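You operate a simulated robot arm through the tools that you are given. There is no shell and no other tool.

Carry out the task below with a simulated robot arm. There is one attempt and no reset: what you move stays moved.

## Task
Grind two doses at the bin with the biggest order, then one at the smallest.
Fine: the top figure on each label; keep the coffee mill seated till it stops; leave it on its rubber pad and read both labels again. Set down upright: coffee mill.

The check looks at the end state, three seconds after you hand in, the way a careful person would. Anything else that was tipped, shoved, dropped, spilled or broken makes it a failure.

## Robot
A 7-joint arm with a two-finger parallel gripper, fixed in place. Base frame: the origin is at the foot of the arm, x ahead of it, y to its left, z up. Units: mm, degrees, N and s.
Its first joint turns from -166.0 to 166.0 degrees. Payload 4.4 kg.
The TCP is the grasp point between the finger pads, 23 mm short of the fingertips. In the tool frame z runs along the fingers and y along their closing line. The gripper opens to 94 mm. The fingers are 38 mm wide and 10 mm thick; the gripper's body (54 by 96 mm) begins 39 mm behind the TCP.
Orientation is told as [roll, pitch, yaw] about the base's x, y, z axes, in that order, counted from this pose: with the fingers straight down and closing along the base's y, the tool's x points along the base's -x, its y along +y and its z along -z.

## Interface
- The arm moves only by the tool servo_tool. Its arguments are lists of equal length, an entry for each row: "travel": the shift along the base's x, y, z in units of 400 mm (1.0 is 400 mm), a list of three; "angular": the turn, a rotation vector about the base's x, y, z in units of 60 degrees (1.0 is 60 degrees), a list of three; "jaw": the closure, from 0 (fully open) to 1 (shut). In form: {"travel": [[tx, ty, tz], ...], "angular": [[rx, ry, rz], ...], "jaw": [jaw, ...]}. A call has 1 to 20 rows; each row is the pose to reach, as a shift and turn from the pose commanded when the call began. A call with a number of a shift or a turn outside -1 to 1 is refused whole. Rows are played at 5 a second. More than 50 mm and 8.6 degrees between two rows, or a gripper value outside its range, and nothing of the call is played. Where a pose cannot be reached the arm comes as near as it can. A force on the tool above 40 N (or 10 N above the force at the start of the call, whichever is more), or a blocked arm, ends the call early, and 0.2 s more pass. Each finger travels about 72 mm/s and halts on what it meets, pressing with about 38 N; the grip force reading is that of the motor and also rises with nothing between the fingers. The clock runs only during rows and for 0.2 s after the last one: add rows that repeat a pose to give the fingers time. It gives the time, the measured TCP pose, the force on the tool (base axes), the opening and the grip force at its end, in the units of the frame above (readings bear some noise), with the torque about the TCP (base axes, N m) and any sound that the robot's microphone picked up.
- Cameras (640 x 400 px; columns grow to the right, rows downward): "scene" is fixed at [217.4, -646.4, 1683.8]; the picture's right is [0.57, -0.82, 0.00], its down [-0.47, -0.33, -0.82] and it looks along [0.67, 0.47, -0.57] (base axes); focal length 318 px, centre (320, 200). "wrist" rides on the gripper at [86, 16, -74] in the tool frame; the picture's right is [-0.18, 0.98, 0.00], its down [-0.58, -0.11, -0.81] and it looks along [-0.79, -0.15, 0.59] (tool axes); focal length 243 px, centre (320, 200). There is no depth. A picture from a camera that has moved, and an enlarged one, comes with that camera's place and axes in the base frame and with its lens. The place of the scene camera against the robot may be out by one fixed shift of up to 18 mm in any direction.
- get_image(camera): a new picture of that camera. It takes no simulated time.
- enlarge(camera, box): a new picture of the part [left, top, right, bottom] of that camera's present view, enlarged. It takes no simulated time.
- job_done(): hands the job in; it is judged then, once.

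Places have to be worked out from the pictures, the camera data and where the tool is seen. Open the gripper and draw the arm clear of the work before you hand the job in, unless the task says otherwise.

The tools are called after "Emit:" as a command line: name --argument value ..., lists and objects as JSON in quotes. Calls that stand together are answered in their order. servo_tool: Moves the arm, as the interface text tells. Its arguments: {"type":"object","properties":{"travel":{"type":"array","items":{"type":"array","items":{"type":"number"}}},"angular":{"type":"array","items":{"type":"array","items":{"type":"number"}}},"jaw":{"type":"array","items":{"type":"number"}}},"required":["travel","angular","jaw"]} The other tools are called the same way: get_image (camera) takes a picture; enlarge (camera, box) takes an enlarged picture of a part of a camera's view; job_done () hands the job in.

At the start:

```text
time: 0.0
ee_pos: [595.5, 212.6, 1286.8]
tool_rot: [0.2, 0.1, 0.0]
wrist_force: [1.0, -0.5, 0.6]
ft_torque: [-0.01, 0.03, -0.04]
width: 93.9
grasp_force: 0.0
```

scene: 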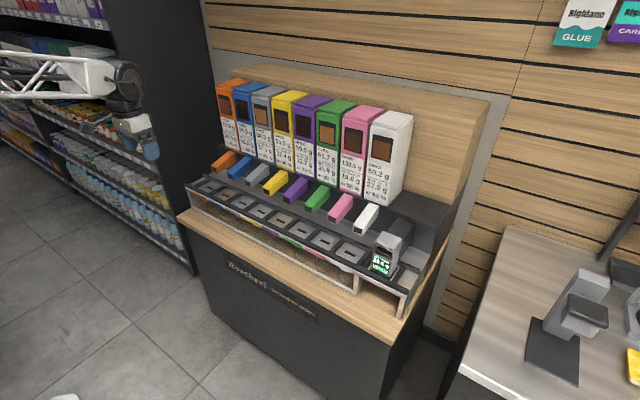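
wrist: 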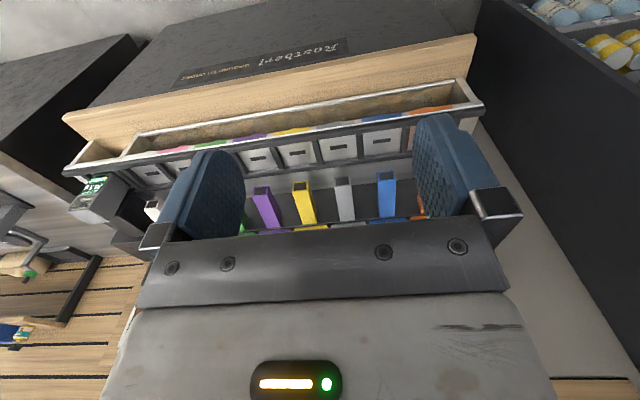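

I see a row of eight coloured bins with labels and a small grey device with a lit display on the right. I'll enlarge the scene to read the labels and look at the mill.

Emit:
enlarge --camera "scene" --box '[200, 70, 320, 145]'

Emit:
enlarge --camera "scene" --box '[210, 110, 310, 180]'

Emit:
enlarge --camera "scene" --box '[300, 130, 420, 210]'

Emit:
enlarge --camera "scene" --box '[330, 190, 450, 300]'

```text
5.33 times, centred on (260, 108) of scene
camera zoom: at [217.4, -646.4, 1683.8], right [0.57, -0.82, 0.0], down [-0.47, -0.33, -0.82], along [0.67, 0.47, -0.57], focal length 1699 px, centre (640, 693)
```

zoom: 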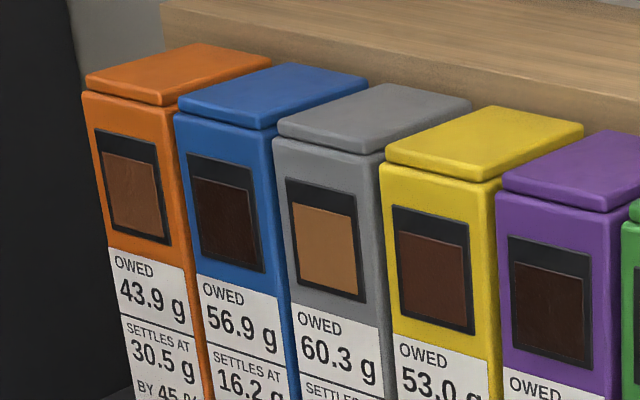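

```text
5.71 times, centred on (260, 145) of scene
camera zoom: at [217.4, -646.4, 1683.8], right [0.57, -0.82, 0.0], down [-0.47, -0.33, -0.82], along [0.67, 0.47, -0.57], focal length 1820 px, centre (663, 514)
```

zoom: 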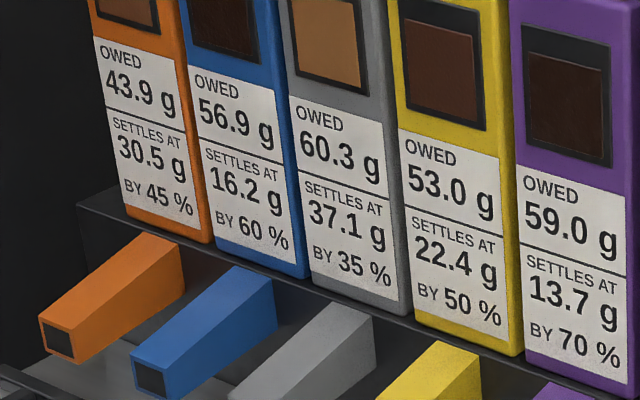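

```text
5.00 times, centred on (360, 170) of scene
camera zoom: at [217.4, -646.4, 1683.8], right [0.57, -0.82, 0.0], down [-0.47, -0.33, -0.82], along [0.67, 0.47, -0.57], focal length 1593 px, centre (120, 350)
```

zoom: 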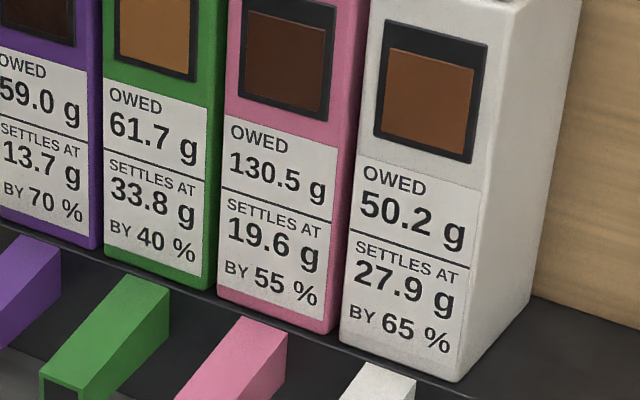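

```text
3.64 times, centred on (390, 245) of scene
camera zoom: at [217.4, -646.4, 1683.8], right [0.57, -0.82, 0.0], down [-0.47, -0.33, -0.82], along [0.67, 0.47, -0.57], focal length 1158 px, centre (66, 36)
```

zoom: 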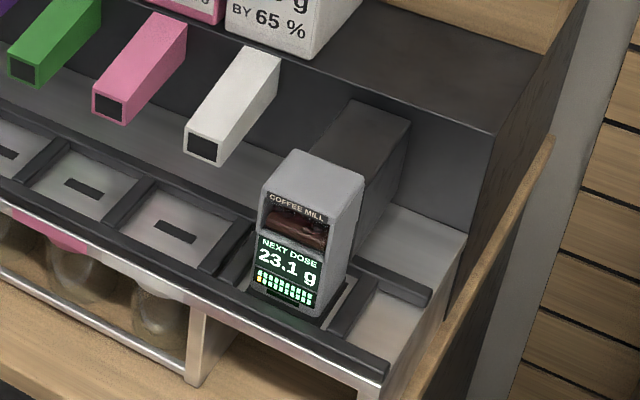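

The labels' top figures read orange 43.9, blue 56.9, grey 60.3, yellow 53.0, purple 59.0, green 61.7, pink 130.5 and white 50.2, so pink is biggest and orange smallest. Next I'll look closer at the mill, its pad and the bays.

Emit:
enlarge --camera "scene" --box '[360, 220, 424, 260]'

Emit:
enlarge --camera "scene" --box '[355, 245, 419, 285]'

Emit:
enlarge --camera "scene" --box '[180, 140, 300, 250]'

Emit:
enlarge --camera "scene" --box '[270, 180, 390, 290]'

Emit:
enlarge --camera "scene" --box '[520, 200, 640, 400]'

Emit:
enlarge --camera "wrist" --box '[40, 80, 500, 260]'

```text
10.00 times, centred on (392, 240) of scene
camera zoom: at [217.4, -646.4, 1683.8], right [0.57, -0.82, 0.0], down [-0.47, -0.33, -0.82], along [0.67, 0.47, -0.57], focal length 3185 px, centre (-400, -200)
```

zoom: 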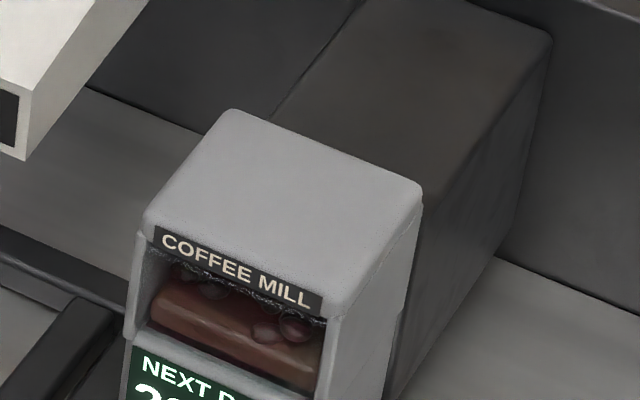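

```text
10.00 times, centred on (387, 265) of scene
camera zoom: at [217.4, -646.4, 1683.8], right [0.57, -0.82, 0.0], down [-0.47, -0.33, -0.82], along [0.67, 0.47, -0.57], focal length 3185 px, centre (-350, -450)
```

zoom: 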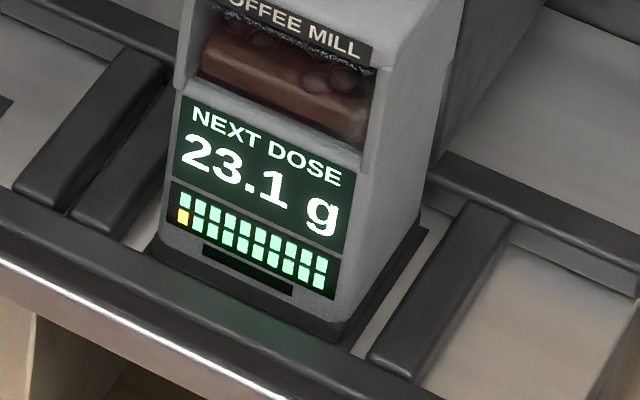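

```text
3.64 times, centred on (240, 195) of scene
camera zoom: at [217.4, -646.4, 1683.8], right [0.57, -0.82, 0.0], down [-0.47, -0.33, -0.82], along [0.67, 0.47, -0.57], focal length 1158 px, centre (611, 218)
```

zoom: 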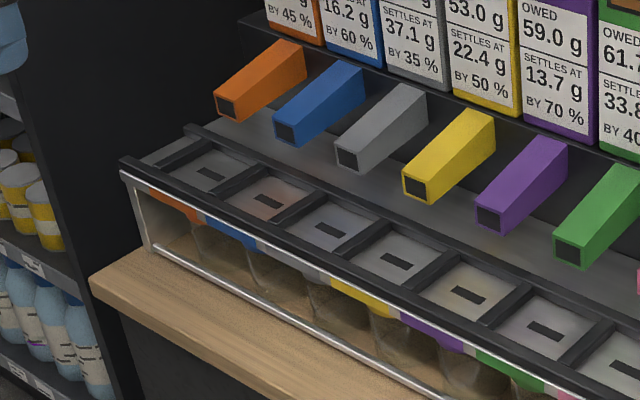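

```text
3.64 times, centred on (330, 235) of scene
camera zoom: at [217.4, -646.4, 1683.8], right [0.57, -0.82, 0.0], down [-0.47, -0.33, -0.82], along [0.67, 0.47, -0.57], focal length 1158 px, centre (284, 73)
```

zoom: 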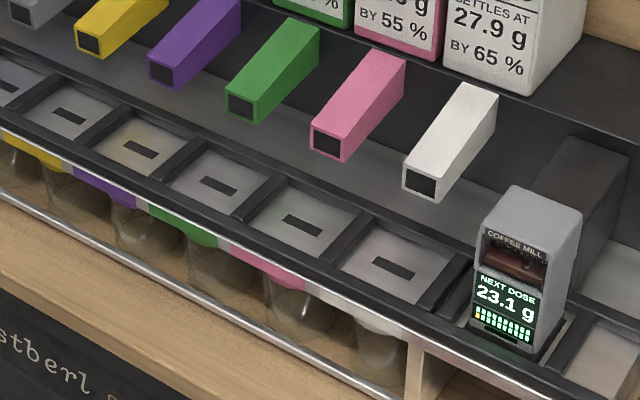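

```text
2.00 times, centred on (580, 300) of scene
camera zoom: at [217.4, -646.4, 1683.8], right [0.57, -0.82, 0.0], down [-0.47, -0.33, -0.82], along [0.67, 0.47, -0.57], focal length 637 px, centre (-200, 0)
```

zoom: 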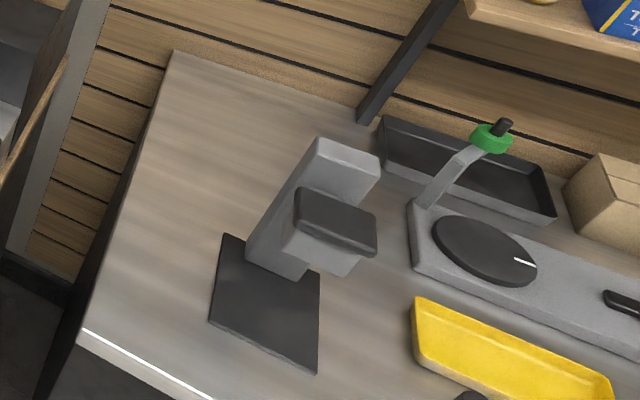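

```text
1.39 times, centred on (270, 170) of wrist
camera zoom: at [509.3, 227.6, 1359.7], right [0.18, 0.98, 0.0], down [0.58, -0.11, 0.81], along [0.79, -0.15, -0.59], focal length 338 px, centre (390, 242)
```

zoom: 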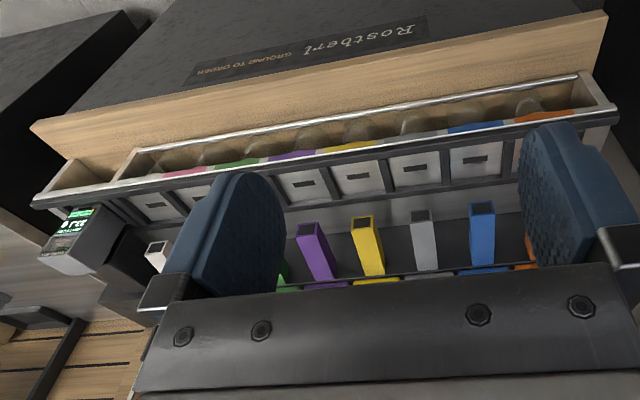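

The mill's display triangulates to roughly [866, -417, 977], on the right end of the rack. I'll move the open gripper to the right and slightly down in front of it to view it and the bays with the wrist camera.

Emit:
servo_tool --travel '[[0, -0.1, 0], [0, -0.2, 0], [0, -0.3, 0], [0, -0.4, 0], [0, -0.5, 0], [0, -0.6, 0], [0, -0.7, 0], [0, -0.8, 0], [0, -0.9, 0], [0, -1.0, 0]]' --angular '[[0, 0, 0], [0, 0, 0], [0, 0, 0], [0, 0, 0], [0, 0, 0], [0, 0, 0], [0, 0, 0], [0, 0, 0], [0, 0, 0], [0, 0, 0]]' --jaw '[0, 0, 0, 0, 0, 0, 0, 0, 0, 0]'

Emit:
get_image --camera "wrist"

Emit:
get_image --camera "scene"

```text
time: 2.2
ee_pos: [597.0, -187.0, 1287.0]
tool_rot: [0.0, 0.1, 0.0]
wrist_force: [0.4, -0.1, 0.0]
ft_torque: [0.03, 0.01, 0.0]
width: 93.9
grasp_force: 0.0
```

```text
taken
camera wrist: at [509.4, -172.5, 1360.8], right [0.18, 0.98, 0.0], down [0.58, -0.11, 0.81], along [0.79, -0.15, -0.59], focal length 243 px, centre (320, 200)
```

wrist: 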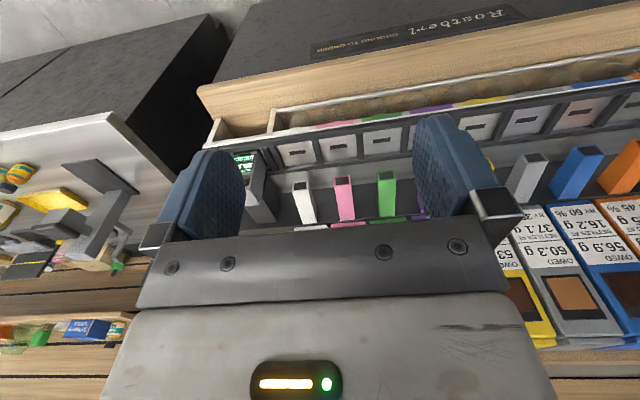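

```text
taken
```

scene: 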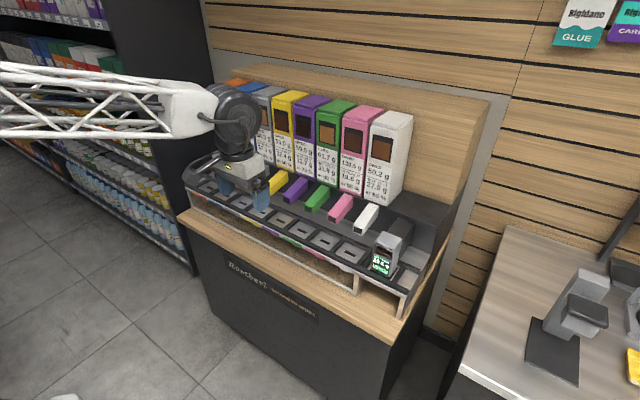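

The rack runs along y with bays about 100 mm apart at x≈894; the mill stands to the right of the white bay. I'll move further right and down to get a close front view of the mill from the wrist camera.

Emit:
servo_tool --travel '[[0, -0.1, -0.03], [0, -0.2, -0.06], [0, -0.3, -0.09], [0, -0.4, -0.12], [0, -0.48, -0.16], [0, -0.48, -0.2]]' --angular '[[0, 0, 0], [0, 0, 0], [0, 0, 0], [0, 0, 0], [0, 0, 0], [0, 0, 0]]' --jaw '[0, 0, 0, 0, 0, 0]'

Emit:
get_image --camera "wrist"

Emit:
get_image --camera "scene"

```text
time: 3.6
ee_pos: [595.7, -380.3, 1206.9]
tool_rot: [0.0, -0.2, 0.0]
wrist_force: [0.9, 0.1, 0.1]
ft_torque: [0.01, 0.0, 0.03]
width: 94.1
grasp_force: 0.2
```

```text
taken
camera wrist: at [508.4, -365.2, 1280.5], right [0.18, 0.98, 0.0], down [0.58, -0.11, 0.81], along [0.79, -0.15, -0.59], focal length 243 px, centre (320, 200)
```

wrist: 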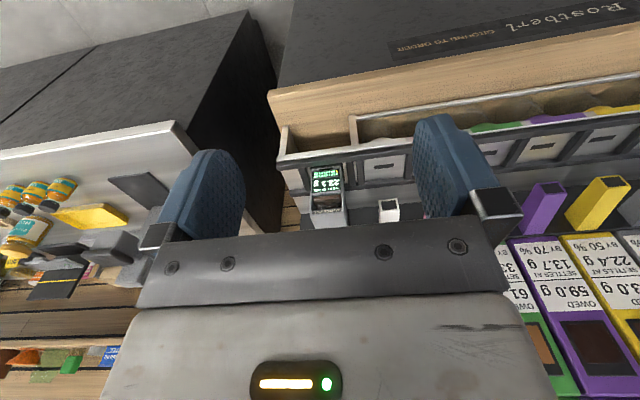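

```text
taken
```

scene: 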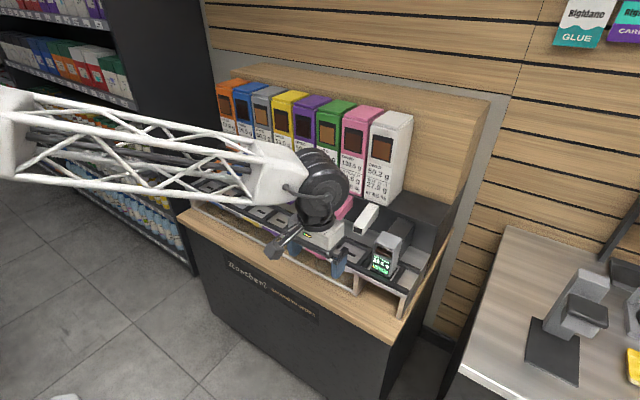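

The mill is in view between the fingers in the wrist picture. I'll enlarge it to measure the mill and pad.

Emit:
enlarge --camera "wrist" --box '[260, 120, 420, 240]'

Emit:
enlarge --camera "wrist" --box '[290, 150, 370, 200]'

Emit:
enlarge --camera "wrist" --box '[290, 185, 370, 235]'

```text
3.33 times, centred on (340, 180) of wrist
camera zoom: at [508.4, -365.2, 1280.5], right [0.18, 0.98, 0.0], down [0.58, -0.11, 0.81], along [0.79, -0.15, -0.59], focal length 809 px, centre (253, 267)
```

zoom: 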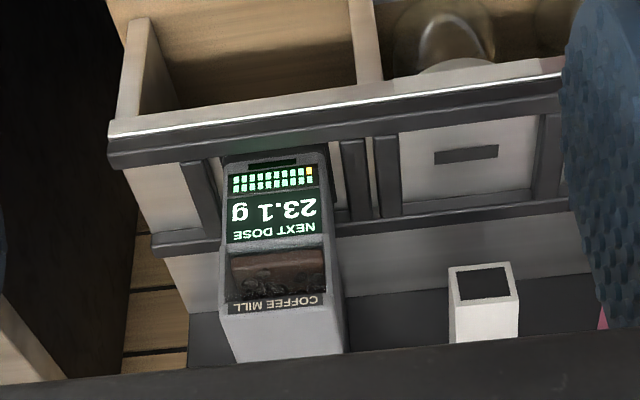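

```text
8.00 times, centred on (330, 175) of wrist
camera zoom: at [508.4, -365.2, 1280.5], right [0.18, 0.98, 0.0], down [0.58, -0.11, 0.81], along [0.79, -0.15, -0.59], focal length 1941 px, centre (240, 400)
```

zoom: 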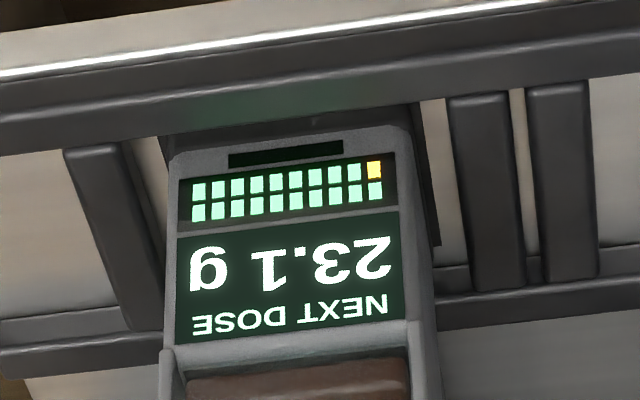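

```text
8.00 times, centred on (330, 210) of wrist
camera zoom: at [508.4, -365.2, 1280.5], right [0.18, 0.98, 0.0], down [0.58, -0.11, 0.81], along [0.79, -0.15, -0.59], focal length 1941 px, centre (240, 120)
```

zoom: 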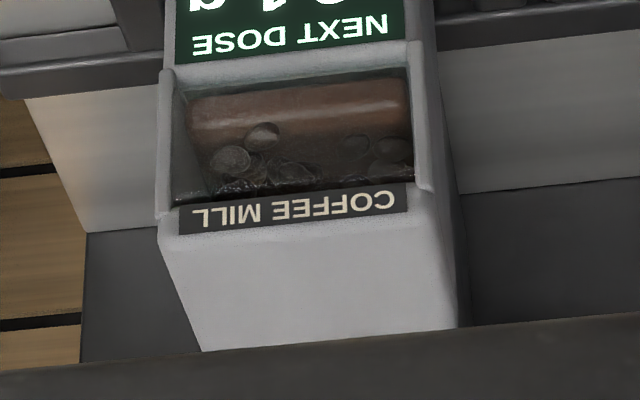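

The white bay's mark triangulates to about [900, -300, 921], with bay pitch about 102 mm, and the mill is about 60 mm wide and 116 mm tall at y≈-419. I'll tilt the tool 45° forward and come lower, so I can look at the mill square on and later grip its sides.

Emit:
servo_tool --travel '[[0.02, 0, -0.03], [0.04, 0, -0.06], [0.06, 0, -0.09], [0.08, 0, -0.12], [0.1, 0, -0.15], [0.12, 0, -0.18], [0.12, 0, -0.18]]' --angular '[[0, -0.125, 0], [0, -0.25, 0], [0, -0.375, 0], [0, -0.5, 0], [0, -0.625, 0], [0, -0.75, 0], [0, -0.75, 0]]' --jaw '[0, 0, 0, 0, 0, 0, 0]'

Emit:
get_image --camera "wrist"

Emit:
get_image --camera "scene"

```text
time: 5.2
ee_pos: [642.9, -379.9, 1133.7]
tool_rot: [0.0, -45.1, 0.0]
wrist_force: [-0.2, -0.2, 0.3]
ft_torque: [-0.01, -0.04, 0.01]
width: 94.1
grasp_force: 0.2
```

```text
taken
camera wrist: at [529.7, -364.4, 1124.9], right [0.13, 0.98, 0.13], down [-0.16, -0.11, 0.98], along [0.98, -0.15, 0.14], focal length 243 px, centre (320, 200)
```

wrist: 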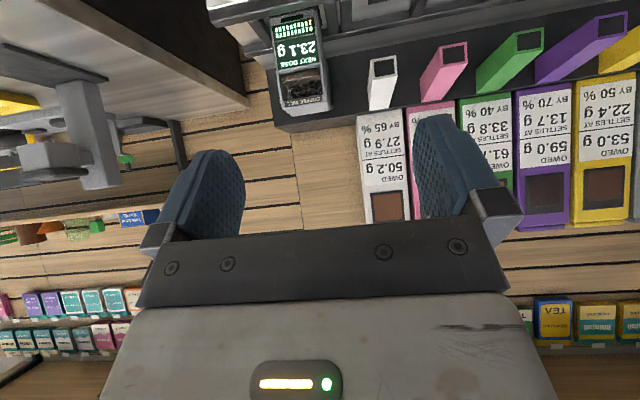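

```text
taken
```

scene: 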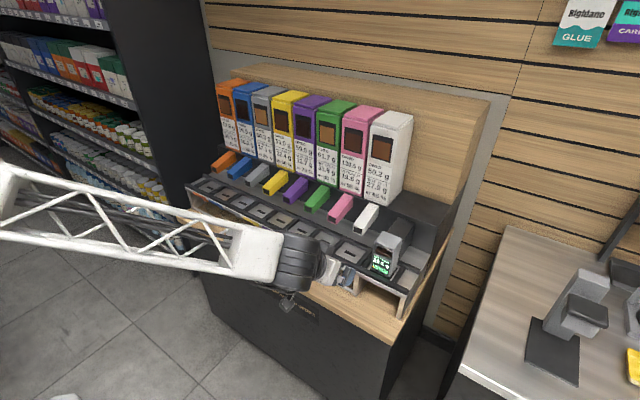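

The tilt reached -45° fine. Now I'll lower 110 mm at the same distance so the mill sits centred in the wrist view.

Emit:
servo_tool --travel '[[0, -0.03, -0.07], [0, -0.06, -0.14], [0, -0.09, -0.21], [0, -0.1, -0.28], [0, -0.1, -0.28]]' --angular '[[0, 0, 0], [0, 0, 0], [0, 0, 0], [0, 0, 0], [0, 0, 0]]' --jaw '[0, 0, 0, 0, 0]'

Emit:
get_image --camera "wrist"

Emit:
enlarge --camera "wrist" --box '[240, 30, 400, 190]'

Emit:
enlarge --camera "scene" --box '[300, 200, 440, 320]'

```text
time: 6.6
ee_pos: [658.3, -396.4, 1013.0]
tool_rot: [0.5, -44.4, 1.6]
wrist_force: [0.5, -0.5, -0.5]
ft_torque: [0.0, 0.02, 0.02]
width: 94.1
grasp_force: 0.1
stopped in row 5: the arm was blocked; the commanded pose is now the measured one
```

```text
taken
camera wrist: at [544.2, -384.8, 1005.2], right [0.1, 0.99, 0.14], down [-0.15, -0.12, 0.98], along [0.98, -0.11, 0.13], focal length 243 px, centre (320, 200)
```

wrist: 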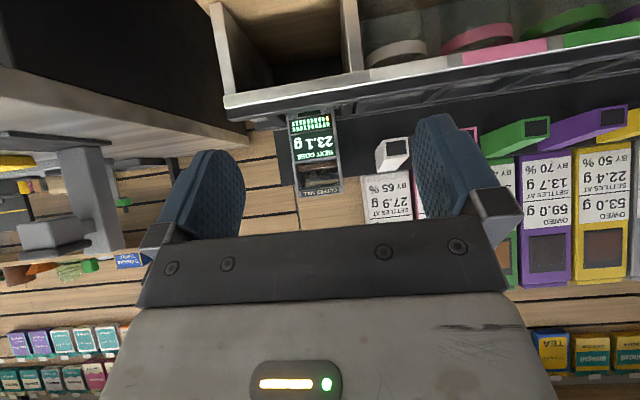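

```text
2.50 times, centred on (320, 110) of wrist
camera zoom: at [544.2, -384.8, 1005.2], right [0.1, 0.99, 0.14], down [-0.15, -0.12, 0.98], along [0.98, -0.11, 0.13], focal length 606 px, centre (320, 425)
```

zoom: 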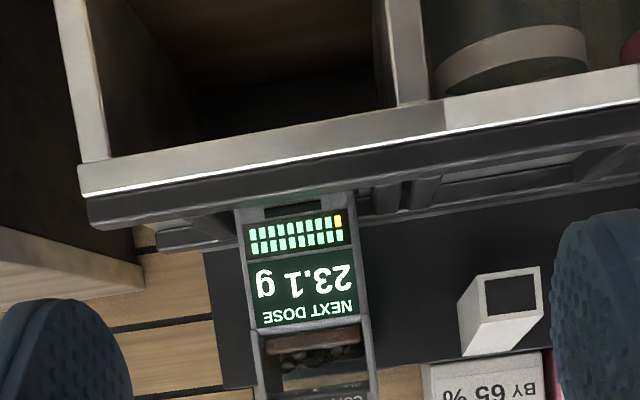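

```text
3.33 times, centred on (370, 260) of scene
camera zoom: at [217.4, -646.4, 1683.8], right [0.57, -0.82, 0.0], down [-0.47, -0.33, -0.82], along [0.67, 0.47, -0.57], focal length 1062 px, centre (153, 0)
```

zoom: 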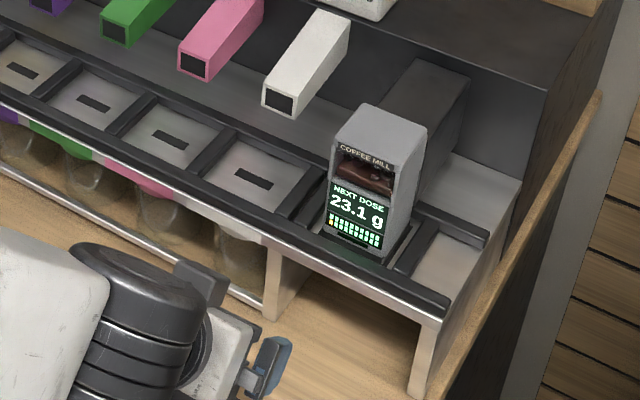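

The call stopped with "arm was blocked", with the pose off by about 15 mm and no wrist force, so a link may have hit something or a joint reached its limit. I'll look at the whole scene before moving.

Emit:
get_image --camera "scene"

Emit:
enlarge --camera "scene" --box '[180, 230, 420, 400]'

```text
taken
```

scene: 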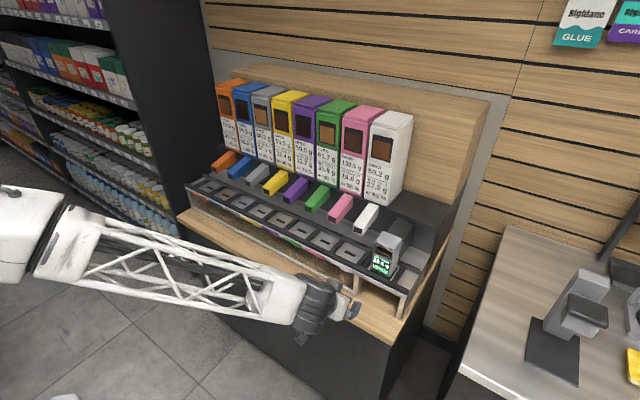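

```text
2.35 times, centred on (300, 315) of scene
camera zoom: at [217.4, -646.4, 1683.8], right [0.57, -0.82, 0.0], down [-0.47, -0.33, -0.82], along [0.67, 0.47, -0.57], focal length 750 px, centre (367, -71)
```

zoom: 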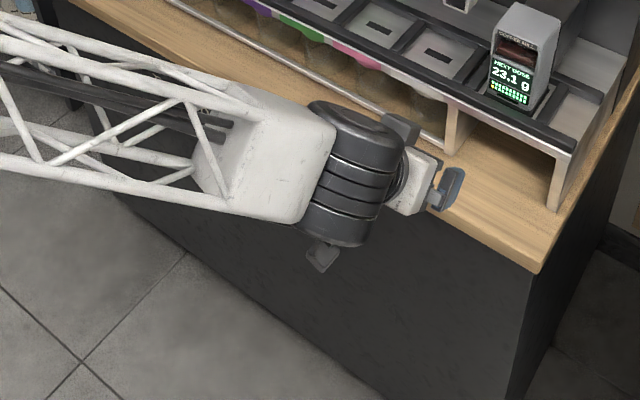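

The mill triangulates well: front face x≈876, centre y≈-420, spanning z≈922–1043 and about 62×62 mm in plan. Nothing is near the gripper, so the block is probably a wrist joint limit at this tilt. I'll back up and reduce the tilt to about 25°.

Emit:
servo_tool --travel '[[-0.02, 0.02, 0.06], [-0.03, 0.03, 0.12], [-0.03, 0.03, 0.2], [-0.03, 0.03, 0.25], [-0.03, 0.03, 0.25], [-0.03, 0.03, 0.25]]' --angular '[[0, 0, 0], [0, 0, 0], [0, 0.08, 0], [0, 0.2, 0], [0, 0.3, -0.02], [0, 0.32, -0.027]]' --jaw '[0, 0, 0, 0, 0, 0]'

Emit:
get_image --camera "wrist"

Emit:
get_image --camera "scene"

```text
time: 8.0
ee_pos: [645.0, -386.9, 1113.5]
tool_rot: [0.8, -25.2, -0.4]
wrist_force: [0.6, 0.3, -0.6]
ft_torque: [0.01, 0.03, 0.01]
width: 94.2
grasp_force: 0.0
```

```text
taken
camera wrist: at [534.0, -371.8, 1143.2], right [0.17, 0.98, 0.09], down [0.18, -0.12, 0.98], along [0.97, -0.15, -0.2], focal length 243 px, centre (320, 200)
```

wrist: 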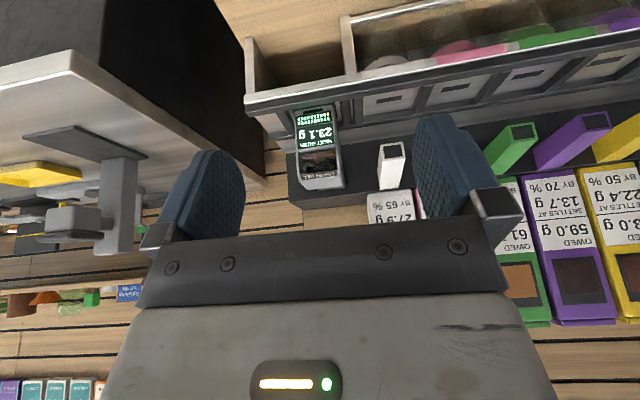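

```text
taken
```

scene: 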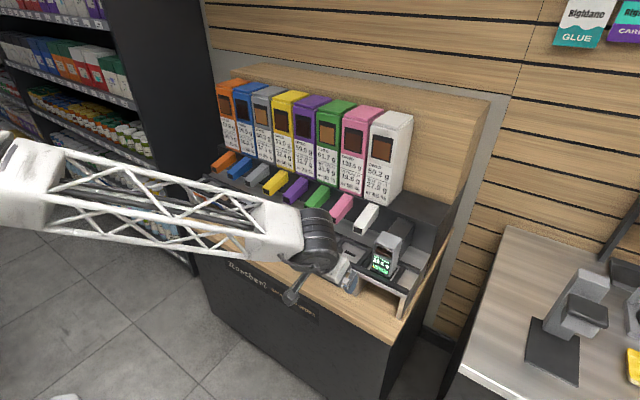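

This tilt works. I'll enlarge here to measure the mill, dividers and chutes more precisely.

Emit:
enlarge --camera "wrist" --box '[270, 80, 430, 200]'

Emit:
enlarge --camera "wrist" --box '[480, 20, 640, 180]'

Emit:
enlarge --camera "scene" --box '[340, 190, 440, 290]'

```text
3.33 times, centred on (350, 140) of wrist
camera zoom: at [534.0, -371.8, 1143.2], right [0.17, 0.98, 0.09], down [0.18, -0.12, 0.98], along [0.97, -0.15, -0.2], focal length 809 px, centre (220, 400)
```

zoom: 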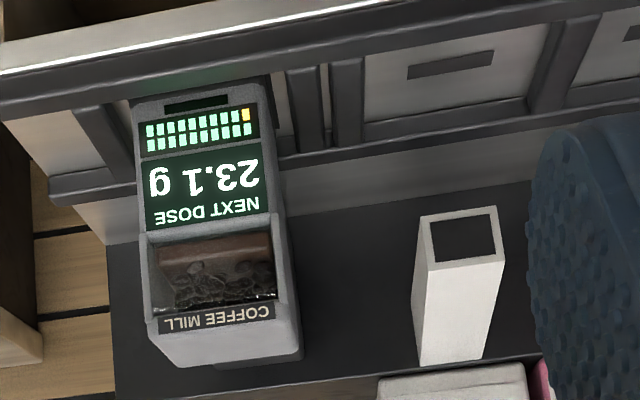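

```text
2.50 times, centred on (560, 100) of wrist
camera zoom: at [534.0, -371.8, 1143.2], right [0.17, 0.98, 0.09], down [0.18, -0.12, 0.98], along [0.97, -0.15, -0.2], focal length 606 px, centre (-280, 450)
```

zoom: 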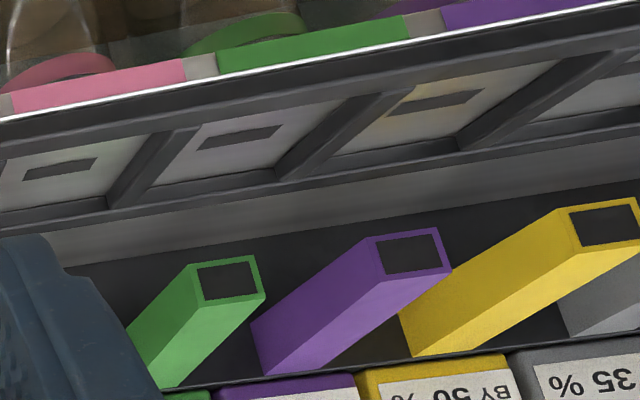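

```text
4.00 times, centred on (390, 240) of scene
camera zoom: at [217.4, -646.4, 1683.8], right [0.57, -0.82, 0.0], down [-0.47, -0.33, -0.82], along [0.67, 0.47, -0.57], focal length 1274 px, centre (40, 40)
```

zoom: 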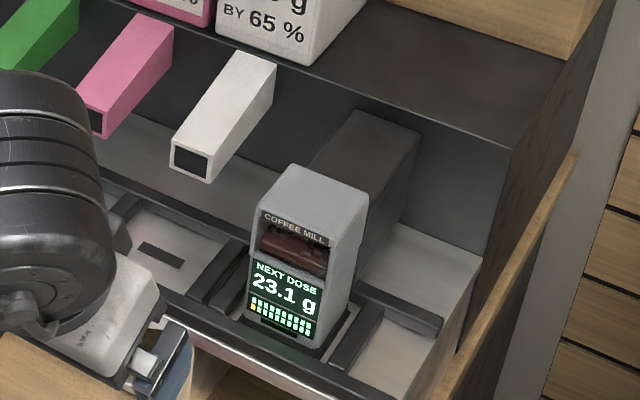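

Measured: chute ends at x≈943, z≈991; bay floors z≈919, spanning x≈863–950; front rail top z≈934. I'll level out the small roll and move to a pre-grasp point up and in front of the mill, [861, -420, 1107], still clear of it.

Emit:
servo_tool --travel '[[0.09, -0.02, 0.01], [0.18, -0.04, 0.02], [0.27, -0.06, 0.02], [0.36, -0.075, 0.01], [0.45, -0.083, 0.0], [0.54, -0.083, -0.016], [0.54, -0.083, -0.016]]' --angular '[[-0.006, 0.002, 0.0], [-0.0121, 0.0033, 0.001], [-0.0121, 0.0033, 0.001], [-0.0121, 0.0033, 0.001], [-0.0121, 0.0033, 0.001], [-0.0121, 0.0033, 0.001], [-0.0121, 0.0033, 0.001]]' --jaw '[0, 0, 0, 0, 0, 0, 0]'

Emit:
get_image --camera "wrist"

Emit:
get_image --camera "scene"

```text
time: 9.6
ee_pos: [863.3, -420.9, 1106.4]
tool_rot: [-0.2, -25.2, 0.0]
wrist_force: [0.3, 0.4, 0.3]
ft_torque: [0.02, -0.01, 0.01]
width: 93.8
grasp_force: 0.1
```

```text
taken
camera wrist: at [751.5, -405.7, 1136.2], right [0.17, 0.98, 0.08], down [0.18, -0.11, 0.98], along [0.97, -0.15, -0.2], focal length 243 px, centre (320, 200)
```

wrist: 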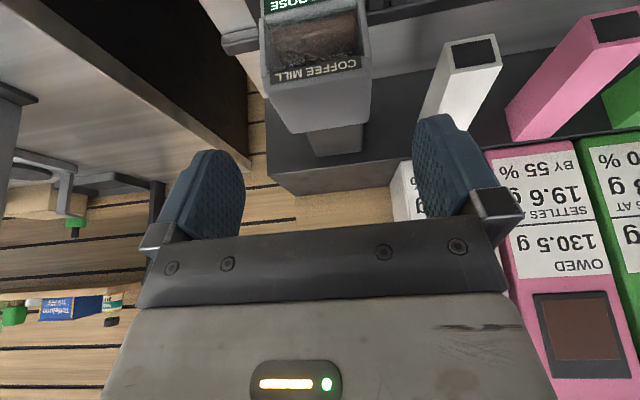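

```text
taken
```

scene: 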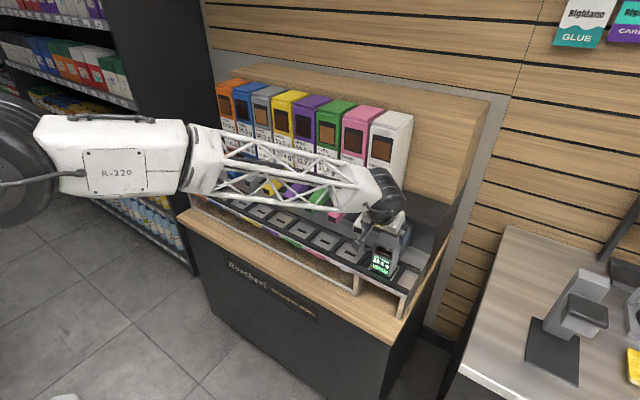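

The pre-grasp pose was reached exactly. I'll enlarge the wrist view of the mill's top to refine its position and check the dark block behind it.

Emit:
enlarge --camera "wrist" --box '[230, 0, 420, 170]'

Emit:
enlarge --camera "scene" --box '[340, 170, 440, 290]'

```text
2.35 times, centred on (325, 85) of wrist
camera zoom: at [751.5, -405.7, 1136.2], right [0.17, 0.98, 0.08], down [0.18, -0.11, 0.98], along [0.97, -0.15, -0.2], focal length 571 px, centre (308, 471)
```

zoom: 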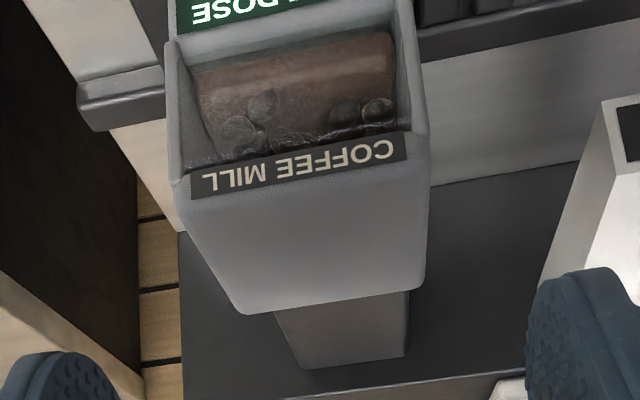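

```text
3.33 times, centred on (390, 230) of scene
camera zoom: at [217.4, -646.4, 1683.8], right [0.57, -0.82, 0.0], down [-0.47, -0.33, -0.82], along [0.67, 0.47, -0.57], focal length 1062 px, centre (87, 100)
```

zoom: 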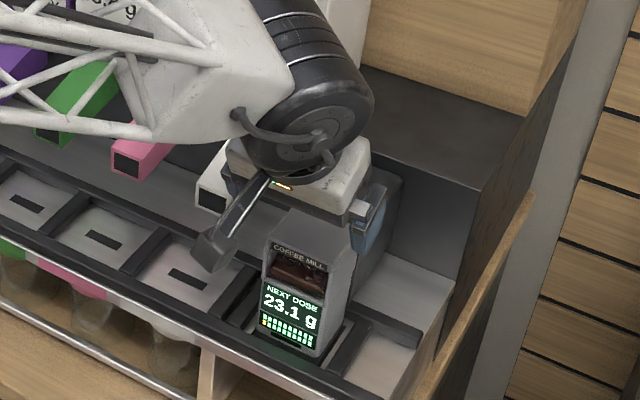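

The mill's top centre is at about [902, -420.5, 1043] and the open fingers straddle it with ~16 mm either side. I'll advance along the finger direction to TCP [898, -420.5, 1021], leaving about 7 mm between palm and mill.

Emit:
servo_tool --travel '[[0.0145, 0, -0.0355], [0.029, 0.001, -0.071], [0.0435, 0.001, -0.1065], [0.058, 0.001, -0.142], [0.0725, 0.001, -0.1775], [0.0868, 0.001, -0.2135], [0.0868, 0.001, -0.2135]]' --angular '[[0, 0, 0], [0, 0, 0], [0, 0, 0], [0, 0, 0], [0, 0, 0], [0, 0, 0], [0, 0, 0]]' --jaw '[0, 0, 0, 0, 0, 0, 0]'

Emit:
get_image --camera "wrist"

Emit:
enlarge --camera "scene" --box '[340, 180, 440, 300]'

```text
time: 11.2
ee_pos: [896.7, -418.6, 1022.2]
tool_rot: [0.1, -25.3, -0.1]
wrist_force: [0.9, 0.2, -0.4]
ft_torque: [0.03, -0.04, -0.02]
width: 93.9
grasp_force: 0.0
```

```text
taken
camera wrist: at [785.6, -403.5, 1051.4], right [0.17, 0.98, 0.08], down [0.18, -0.11, 0.98], along [0.97, -0.15, -0.2], focal length 243 px, centre (320, 200)
```

wrist: 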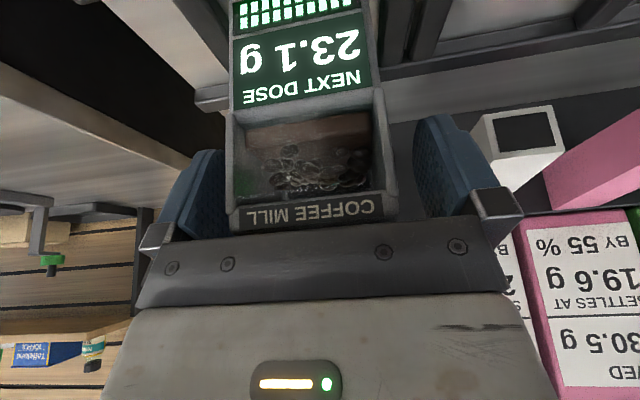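

```text
3.33 times, centred on (390, 240) of scene
camera zoom: at [217.4, -646.4, 1683.8], right [0.57, -0.82, 0.0], down [-0.47, -0.33, -0.82], along [0.67, 0.47, -0.57], focal length 1062 px, centre (87, 67)
```

zoom: 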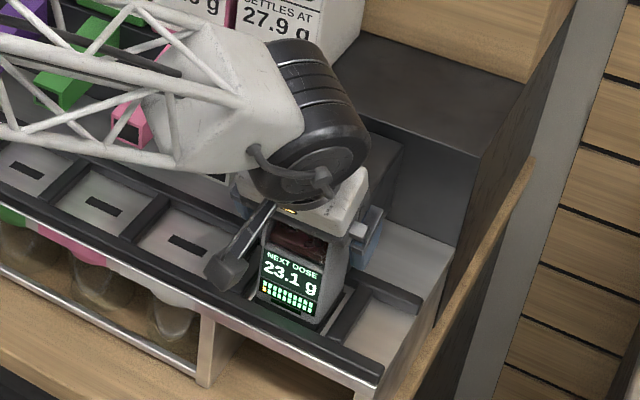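

The mill sits between the fingers, its centre at y≈-420.7, 2 mm off the TCP. I'll shift 2 mm in y and close the fingers gradually on its sides.

Emit:
servo_tool --travel '[[0, -0.005, 0], [0, -0.005, 0], [0, -0.005, 0], [0, -0.005, 0], [0, -0.005, 0], [0, -0.005, 0], [0, -0.005, 0]]' --angular '[[0, 0, 0], [0, 0, 0], [0, 0, 0], [0, 0, 0], [0, 0, 0], [0, 0, 0], [0, 0, 0]]' --jaw '[0, 0.15, 0.25, 0.35, 0.5, 0.5, 0.5]'

Emit:
get_image --camera "wrist"

```text
time: 12.8
ee_pos: [895.6, -421.0, 1022.0]
tool_rot: [0.0, -25.1, 0.2]
wrist_force: [0.3, 7.1, 3.6]
ft_torque: [0.56, 0.02, 0.05]
width: 63.9
grasp_force: 37.6
```

```text
taken
camera wrist: at [785.4, -405.6, 1051.9], right [0.17, 0.98, 0.08], down [0.18, -0.11, 0.98], along [0.97, -0.15, -0.2], focal length 243 px, centre (320, 200)
```

wrist: 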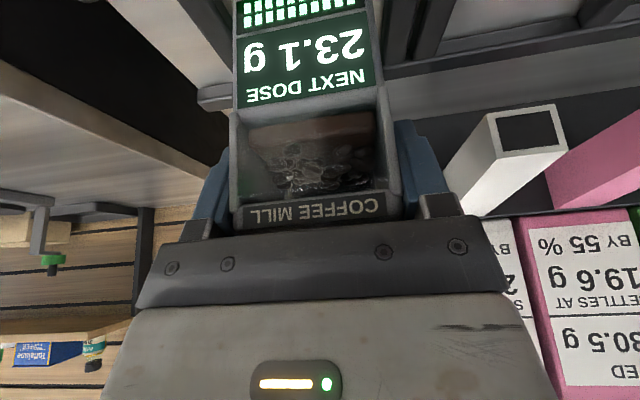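

The grip is firm at 63.9 mm and 37.6 N. I'll lift the mill straight up slowly by 44 mm and check it.

Emit:
servo_tool --travel '[[0, 0, 0.01], [0, 0, 0.025], [0, 0, 0.045], [0, 0, 0.07], [0, 0, 0.09], [0, 0, 0.11], [0, 0, 0.11]]' --angular '[[0, 0, 0], [0, 0, 0], [0, 0, 0], [0, 0, 0], [0, 0, 0], [0, 0, 0], [0, 0, 0]]' --jaw '[0.5, 0.5, 0.5, 0.5, 0.5, 0.5, 0.5]'

Emit:
get_image --camera "wrist"

Emit:
enlarge --camera "scene" --box '[330, 170, 450, 300]'

```text
time: 14.4
ee_pos: [895.8, -421.4, 1064.5]
tool_rot: [0.0, -25.1, 0.1]
wrist_force: [-0.2, 0.0, -6.5]
ft_torque: [-0.03, 0.03, -0.01]
width: 64.1
grasp_force: 37.7
```

```text
taken
camera wrist: at [785.7, -406.7, 1095.2], right [0.17, 0.98, 0.08], down [0.18, -0.11, 0.98], along [0.97, -0.15, -0.2], focal length 243 px, centre (320, 200)
```

wrist: 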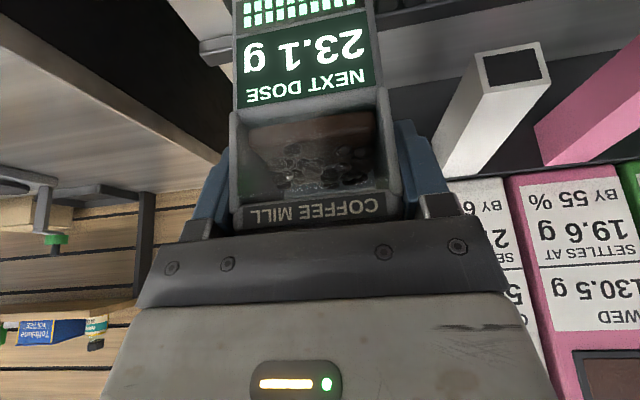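

```text
3.08 times, centred on (390, 235) of scene
camera zoom: at [217.4, -646.4, 1683.8], right [0.57, -0.82, 0.0], down [-0.47, -0.33, -0.82], along [0.67, 0.47, -0.57], focal length 980 px, centre (105, 92)
```

zoom: 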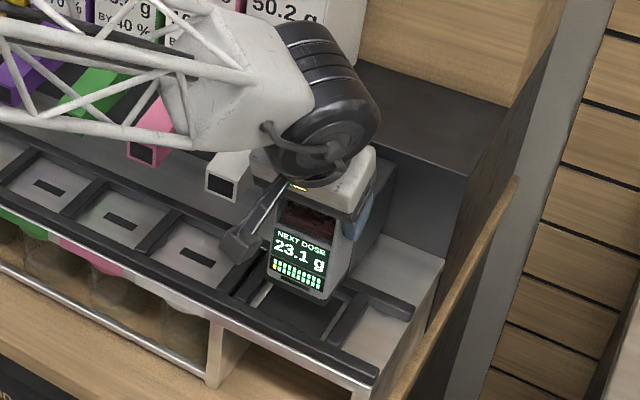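

The mill lifted cleanly, weighing about 6.5 N, and its black rubber pad is visible beneath. The pink bay's mark measures about [900, -200.5, 919], so I'll draw back, raise slightly and carry the mill 220 mm to the left, in front of the pink bay.

Emit:
servo_tool --travel '[[-0.04, 0, 0.02], [-0.09, 0, 0.04], [-0.14, 0, 0.06], [-0.15, 0.05, 0.06], [-0.15, 0.12, 0.06], [-0.15, 0.19, 0.06], [-0.15, 0.26, 0.06], [-0.15, 0.33, 0.06], [-0.15, 0.4, 0.06], [-0.15, 0.47, 0.06], [-0.15, 0.53, 0.06], [-0.15, 0.552, 0.06], [-0.15, 0.552, 0.06], [-0.15, 0.552, 0.06]]' --angular '[[0, 0, 0], [0, 0, 0], [0, 0, 0], [0, 0, 0], [0, 0, 0], [0, 0, 0], [0, 0, 0], [0, 0, 0], [0, 0, 0], [0, 0, 0], [0, 0, 0], [0, 0, 0], [0, 0, 0], [0, 0, 0]]' --jaw '[0.5, 0.5, 0.5, 0.5, 0.5, 0.5, 0.5, 0.5, 0.5, 0.5, 0.5, 0.5, 0.5, 0.5]'

Emit:
get_image --camera "wrist"

Emit:
get_image --camera "scene"

```text
time: 17.4
ee_pos: [835.7, -201.2, 1090.2]
tool_rot: [0.1, -25.2, 0.2]
wrist_force: [0.4, 0.5, -6.4]
ft_torque: [-0.03, 0.06, 0.0]
width: 63.8
grasp_force: 37.9
```

```text
taken
camera wrist: at [724.8, -185.9, 1120.4], right [0.17, 0.98, 0.08], down [0.18, -0.11, 0.98], along [0.97, -0.15, -0.2], focal length 243 px, centre (320, 200)
```

wrist: 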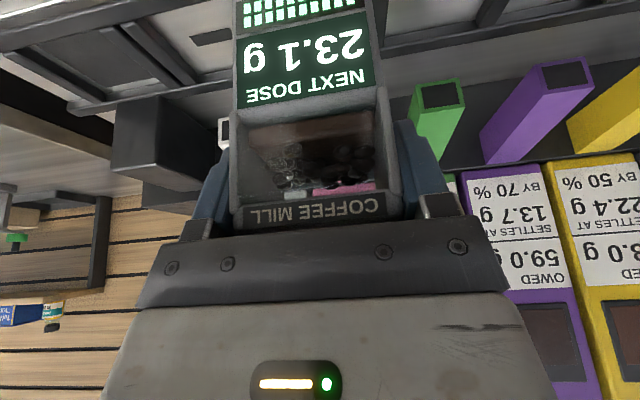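

```text
taken
```

scene: 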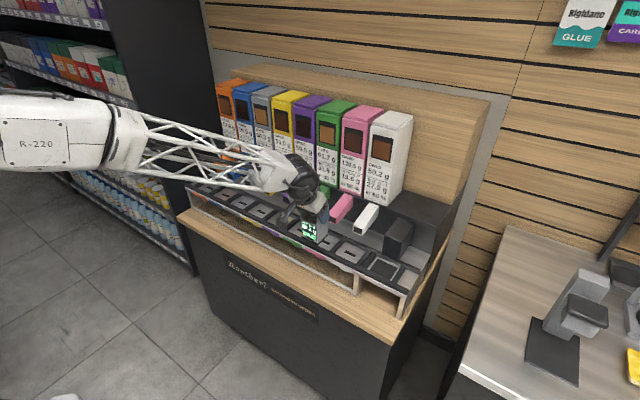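

The mill is in front of the pink bay, and the pink chute seen through the mill's window lines up with y≈-200. I'll enlarge to check alignment and see the empty home pad.

Emit:
enlarge --camera "scene" --box '[270, 180, 430, 300]'

Emit:
enlarge --camera "scene" --box '[360, 210, 430, 290]'

Emit:
enlarge --camera "wrist" --box '[150, 0, 480, 200]'

```text
3.33 times, centred on (350, 240) of scene
camera zoom: at [217.4, -646.4, 1683.8], right [0.57, -0.82, 0.0], down [-0.47, -0.33, -0.82], along [0.67, 0.47, -0.57], focal length 1062 px, centre (220, 67)
```

zoom: 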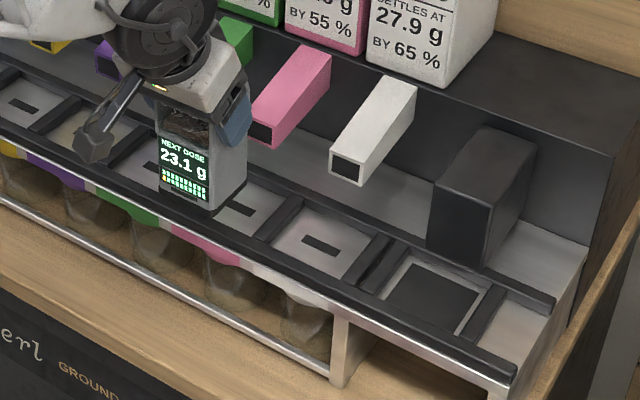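

```text
5.00 times, centred on (395, 250) of scene
camera zoom: at [217.4, -646.4, 1683.8], right [0.57, -0.82, 0.0], down [-0.47, -0.33, -0.82], along [0.67, 0.47, -0.57], focal length 1593 px, centre (-55, -50)
```

zoom: 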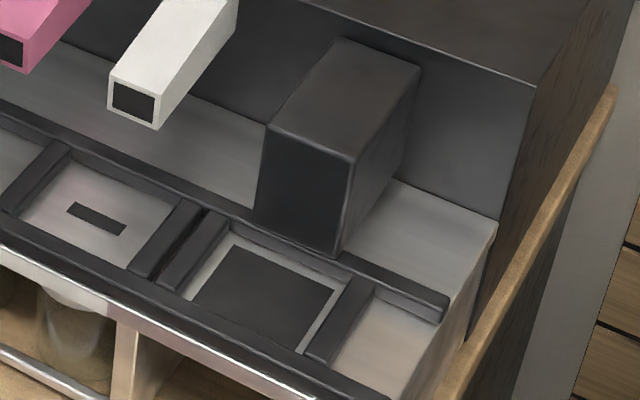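

```text
1.94 times, centred on (315, 100) of wrist
camera zoom: at [724.8, -185.9, 1120.4], right [0.17, 0.98, 0.08], down [0.18, -0.11, 0.98], along [0.97, -0.15, -0.2], focal length 470 px, centre (330, 394)
```

zoom: 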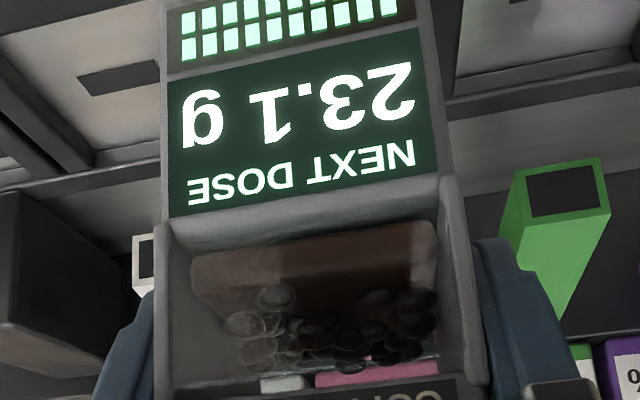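

The home bay holds a black pad about 72 mm wide, and the dark box behind it is fixed. I'll now move forward to x≈896 with the mill's bottom still above the rails, then check clearance to the pink chute.

Emit:
servo_tool --travel '[[0.03, 0.001, -0.01], [0.06, 0.001, -0.03], [0.09, 0.001, -0.05], [0.12, 0.001, -0.06], [0.15, 0.001, -0.06], [0.15, 0.001, -0.06]]' --angular '[[0, 0, 0], [0, 0, 0], [0, 0, 0], [0, 0, 0], [0, 0, 0], [0, 0, 0]]' --jaw '[0.5, 0.5, 0.5, 0.5, 0.5, 0.5]'

Emit:
get_image --camera "wrist"

Emit:
enlarge --camera "scene" --box '[280, 160, 400, 280]'

```text
time: 18.8
ee_pos: [894.3, -201.3, 1065.6]
tool_rot: [0.0, -25.2, 0.0]
wrist_force: [0.2, 0.1, -6.2]
ft_torque: [-0.01, 0.0, -0.01]
width: 63.6
grasp_force: 37.9
```

```text
taken
camera wrist: at [785.0, -185.0, 1095.9], right [0.17, 0.98, 0.08], down [0.18, -0.11, 0.98], along [0.97, -0.15, -0.2], focal length 243 px, centre (320, 200)
```

wrist: 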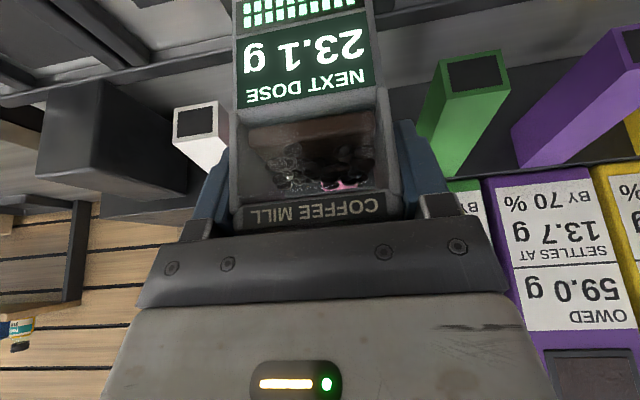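

```text
3.33 times, centred on (340, 220) of scene
camera zoom: at [217.4, -646.4, 1683.8], right [0.57, -0.82, 0.0], down [-0.47, -0.33, -0.82], along [0.67, 0.47, -0.57], focal length 1062 px, centre (253, 133)
```

zoom: 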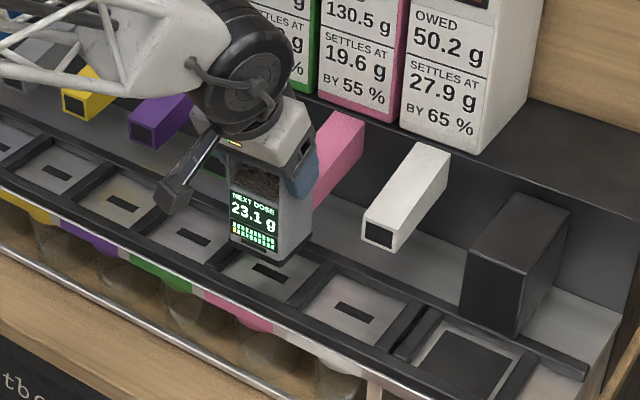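

Neighbouring chute ends put the pink bay's centre at y≈-200.7, matching my TCP. I'll lower the mill to just above the floor.

Emit:
servo_tool --travel '[[0, 0.001, -0.02], [0, 0.001, -0.04], [0, 0.001, -0.06], [0, 0.001, -0.08], [0, 0.001, -0.094], [0, 0.001, -0.1], [0, 0.001, -0.1]]' --angular '[[0, 0, 0], [0, 0, 0], [0, 0, 0], [0, 0, 0], [0, 0, 0], [0, 0, 0], [0, 0, 0]]' --jaw '[0.5, 0.5, 0.5, 0.5, 0.5, 0.5, 0.5]'

Emit:
get_image --camera "wrist"

Emit:
enlarge --camera "scene" --box '[280, 160, 400, 280]'

```text
time: 20.4
ee_pos: [896.0, -199.4, 1025.2]
tool_rot: [0.1, -25.1, 0.1]
wrist_force: [-0.5, 0.0, -7.0]
ft_torque: [-0.03, -0.02, 0.0]
width: 63.8
grasp_force: 38.2
```

```text
taken
camera wrist: at [784.9, -184.7, 1055.8], right [0.17, 0.98, 0.08], down [0.18, -0.11, 0.98], along [0.97, -0.15, -0.2], focal length 243 px, centre (320, 200)
```

wrist: 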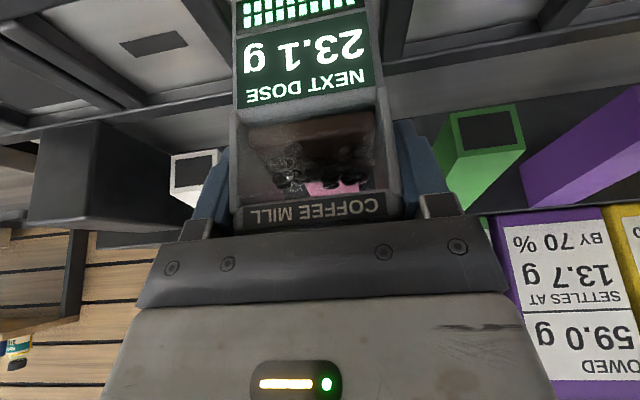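

```text
3.33 times, centred on (340, 220) of scene
camera zoom: at [217.4, -646.4, 1683.8], right [0.57, -0.82, 0.0], down [-0.47, -0.33, -0.82], along [0.67, 0.47, -0.57], focal length 1062 px, centre (253, 133)
```

zoom: 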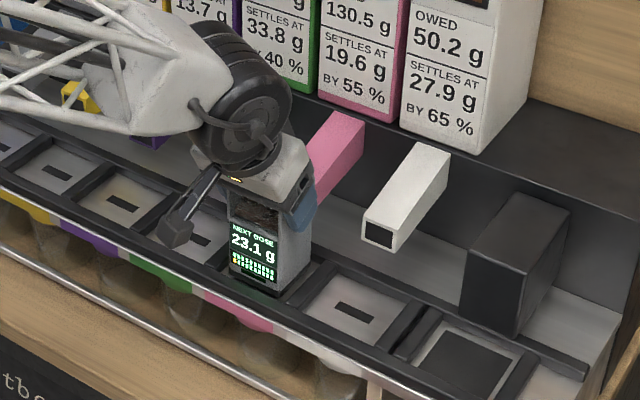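

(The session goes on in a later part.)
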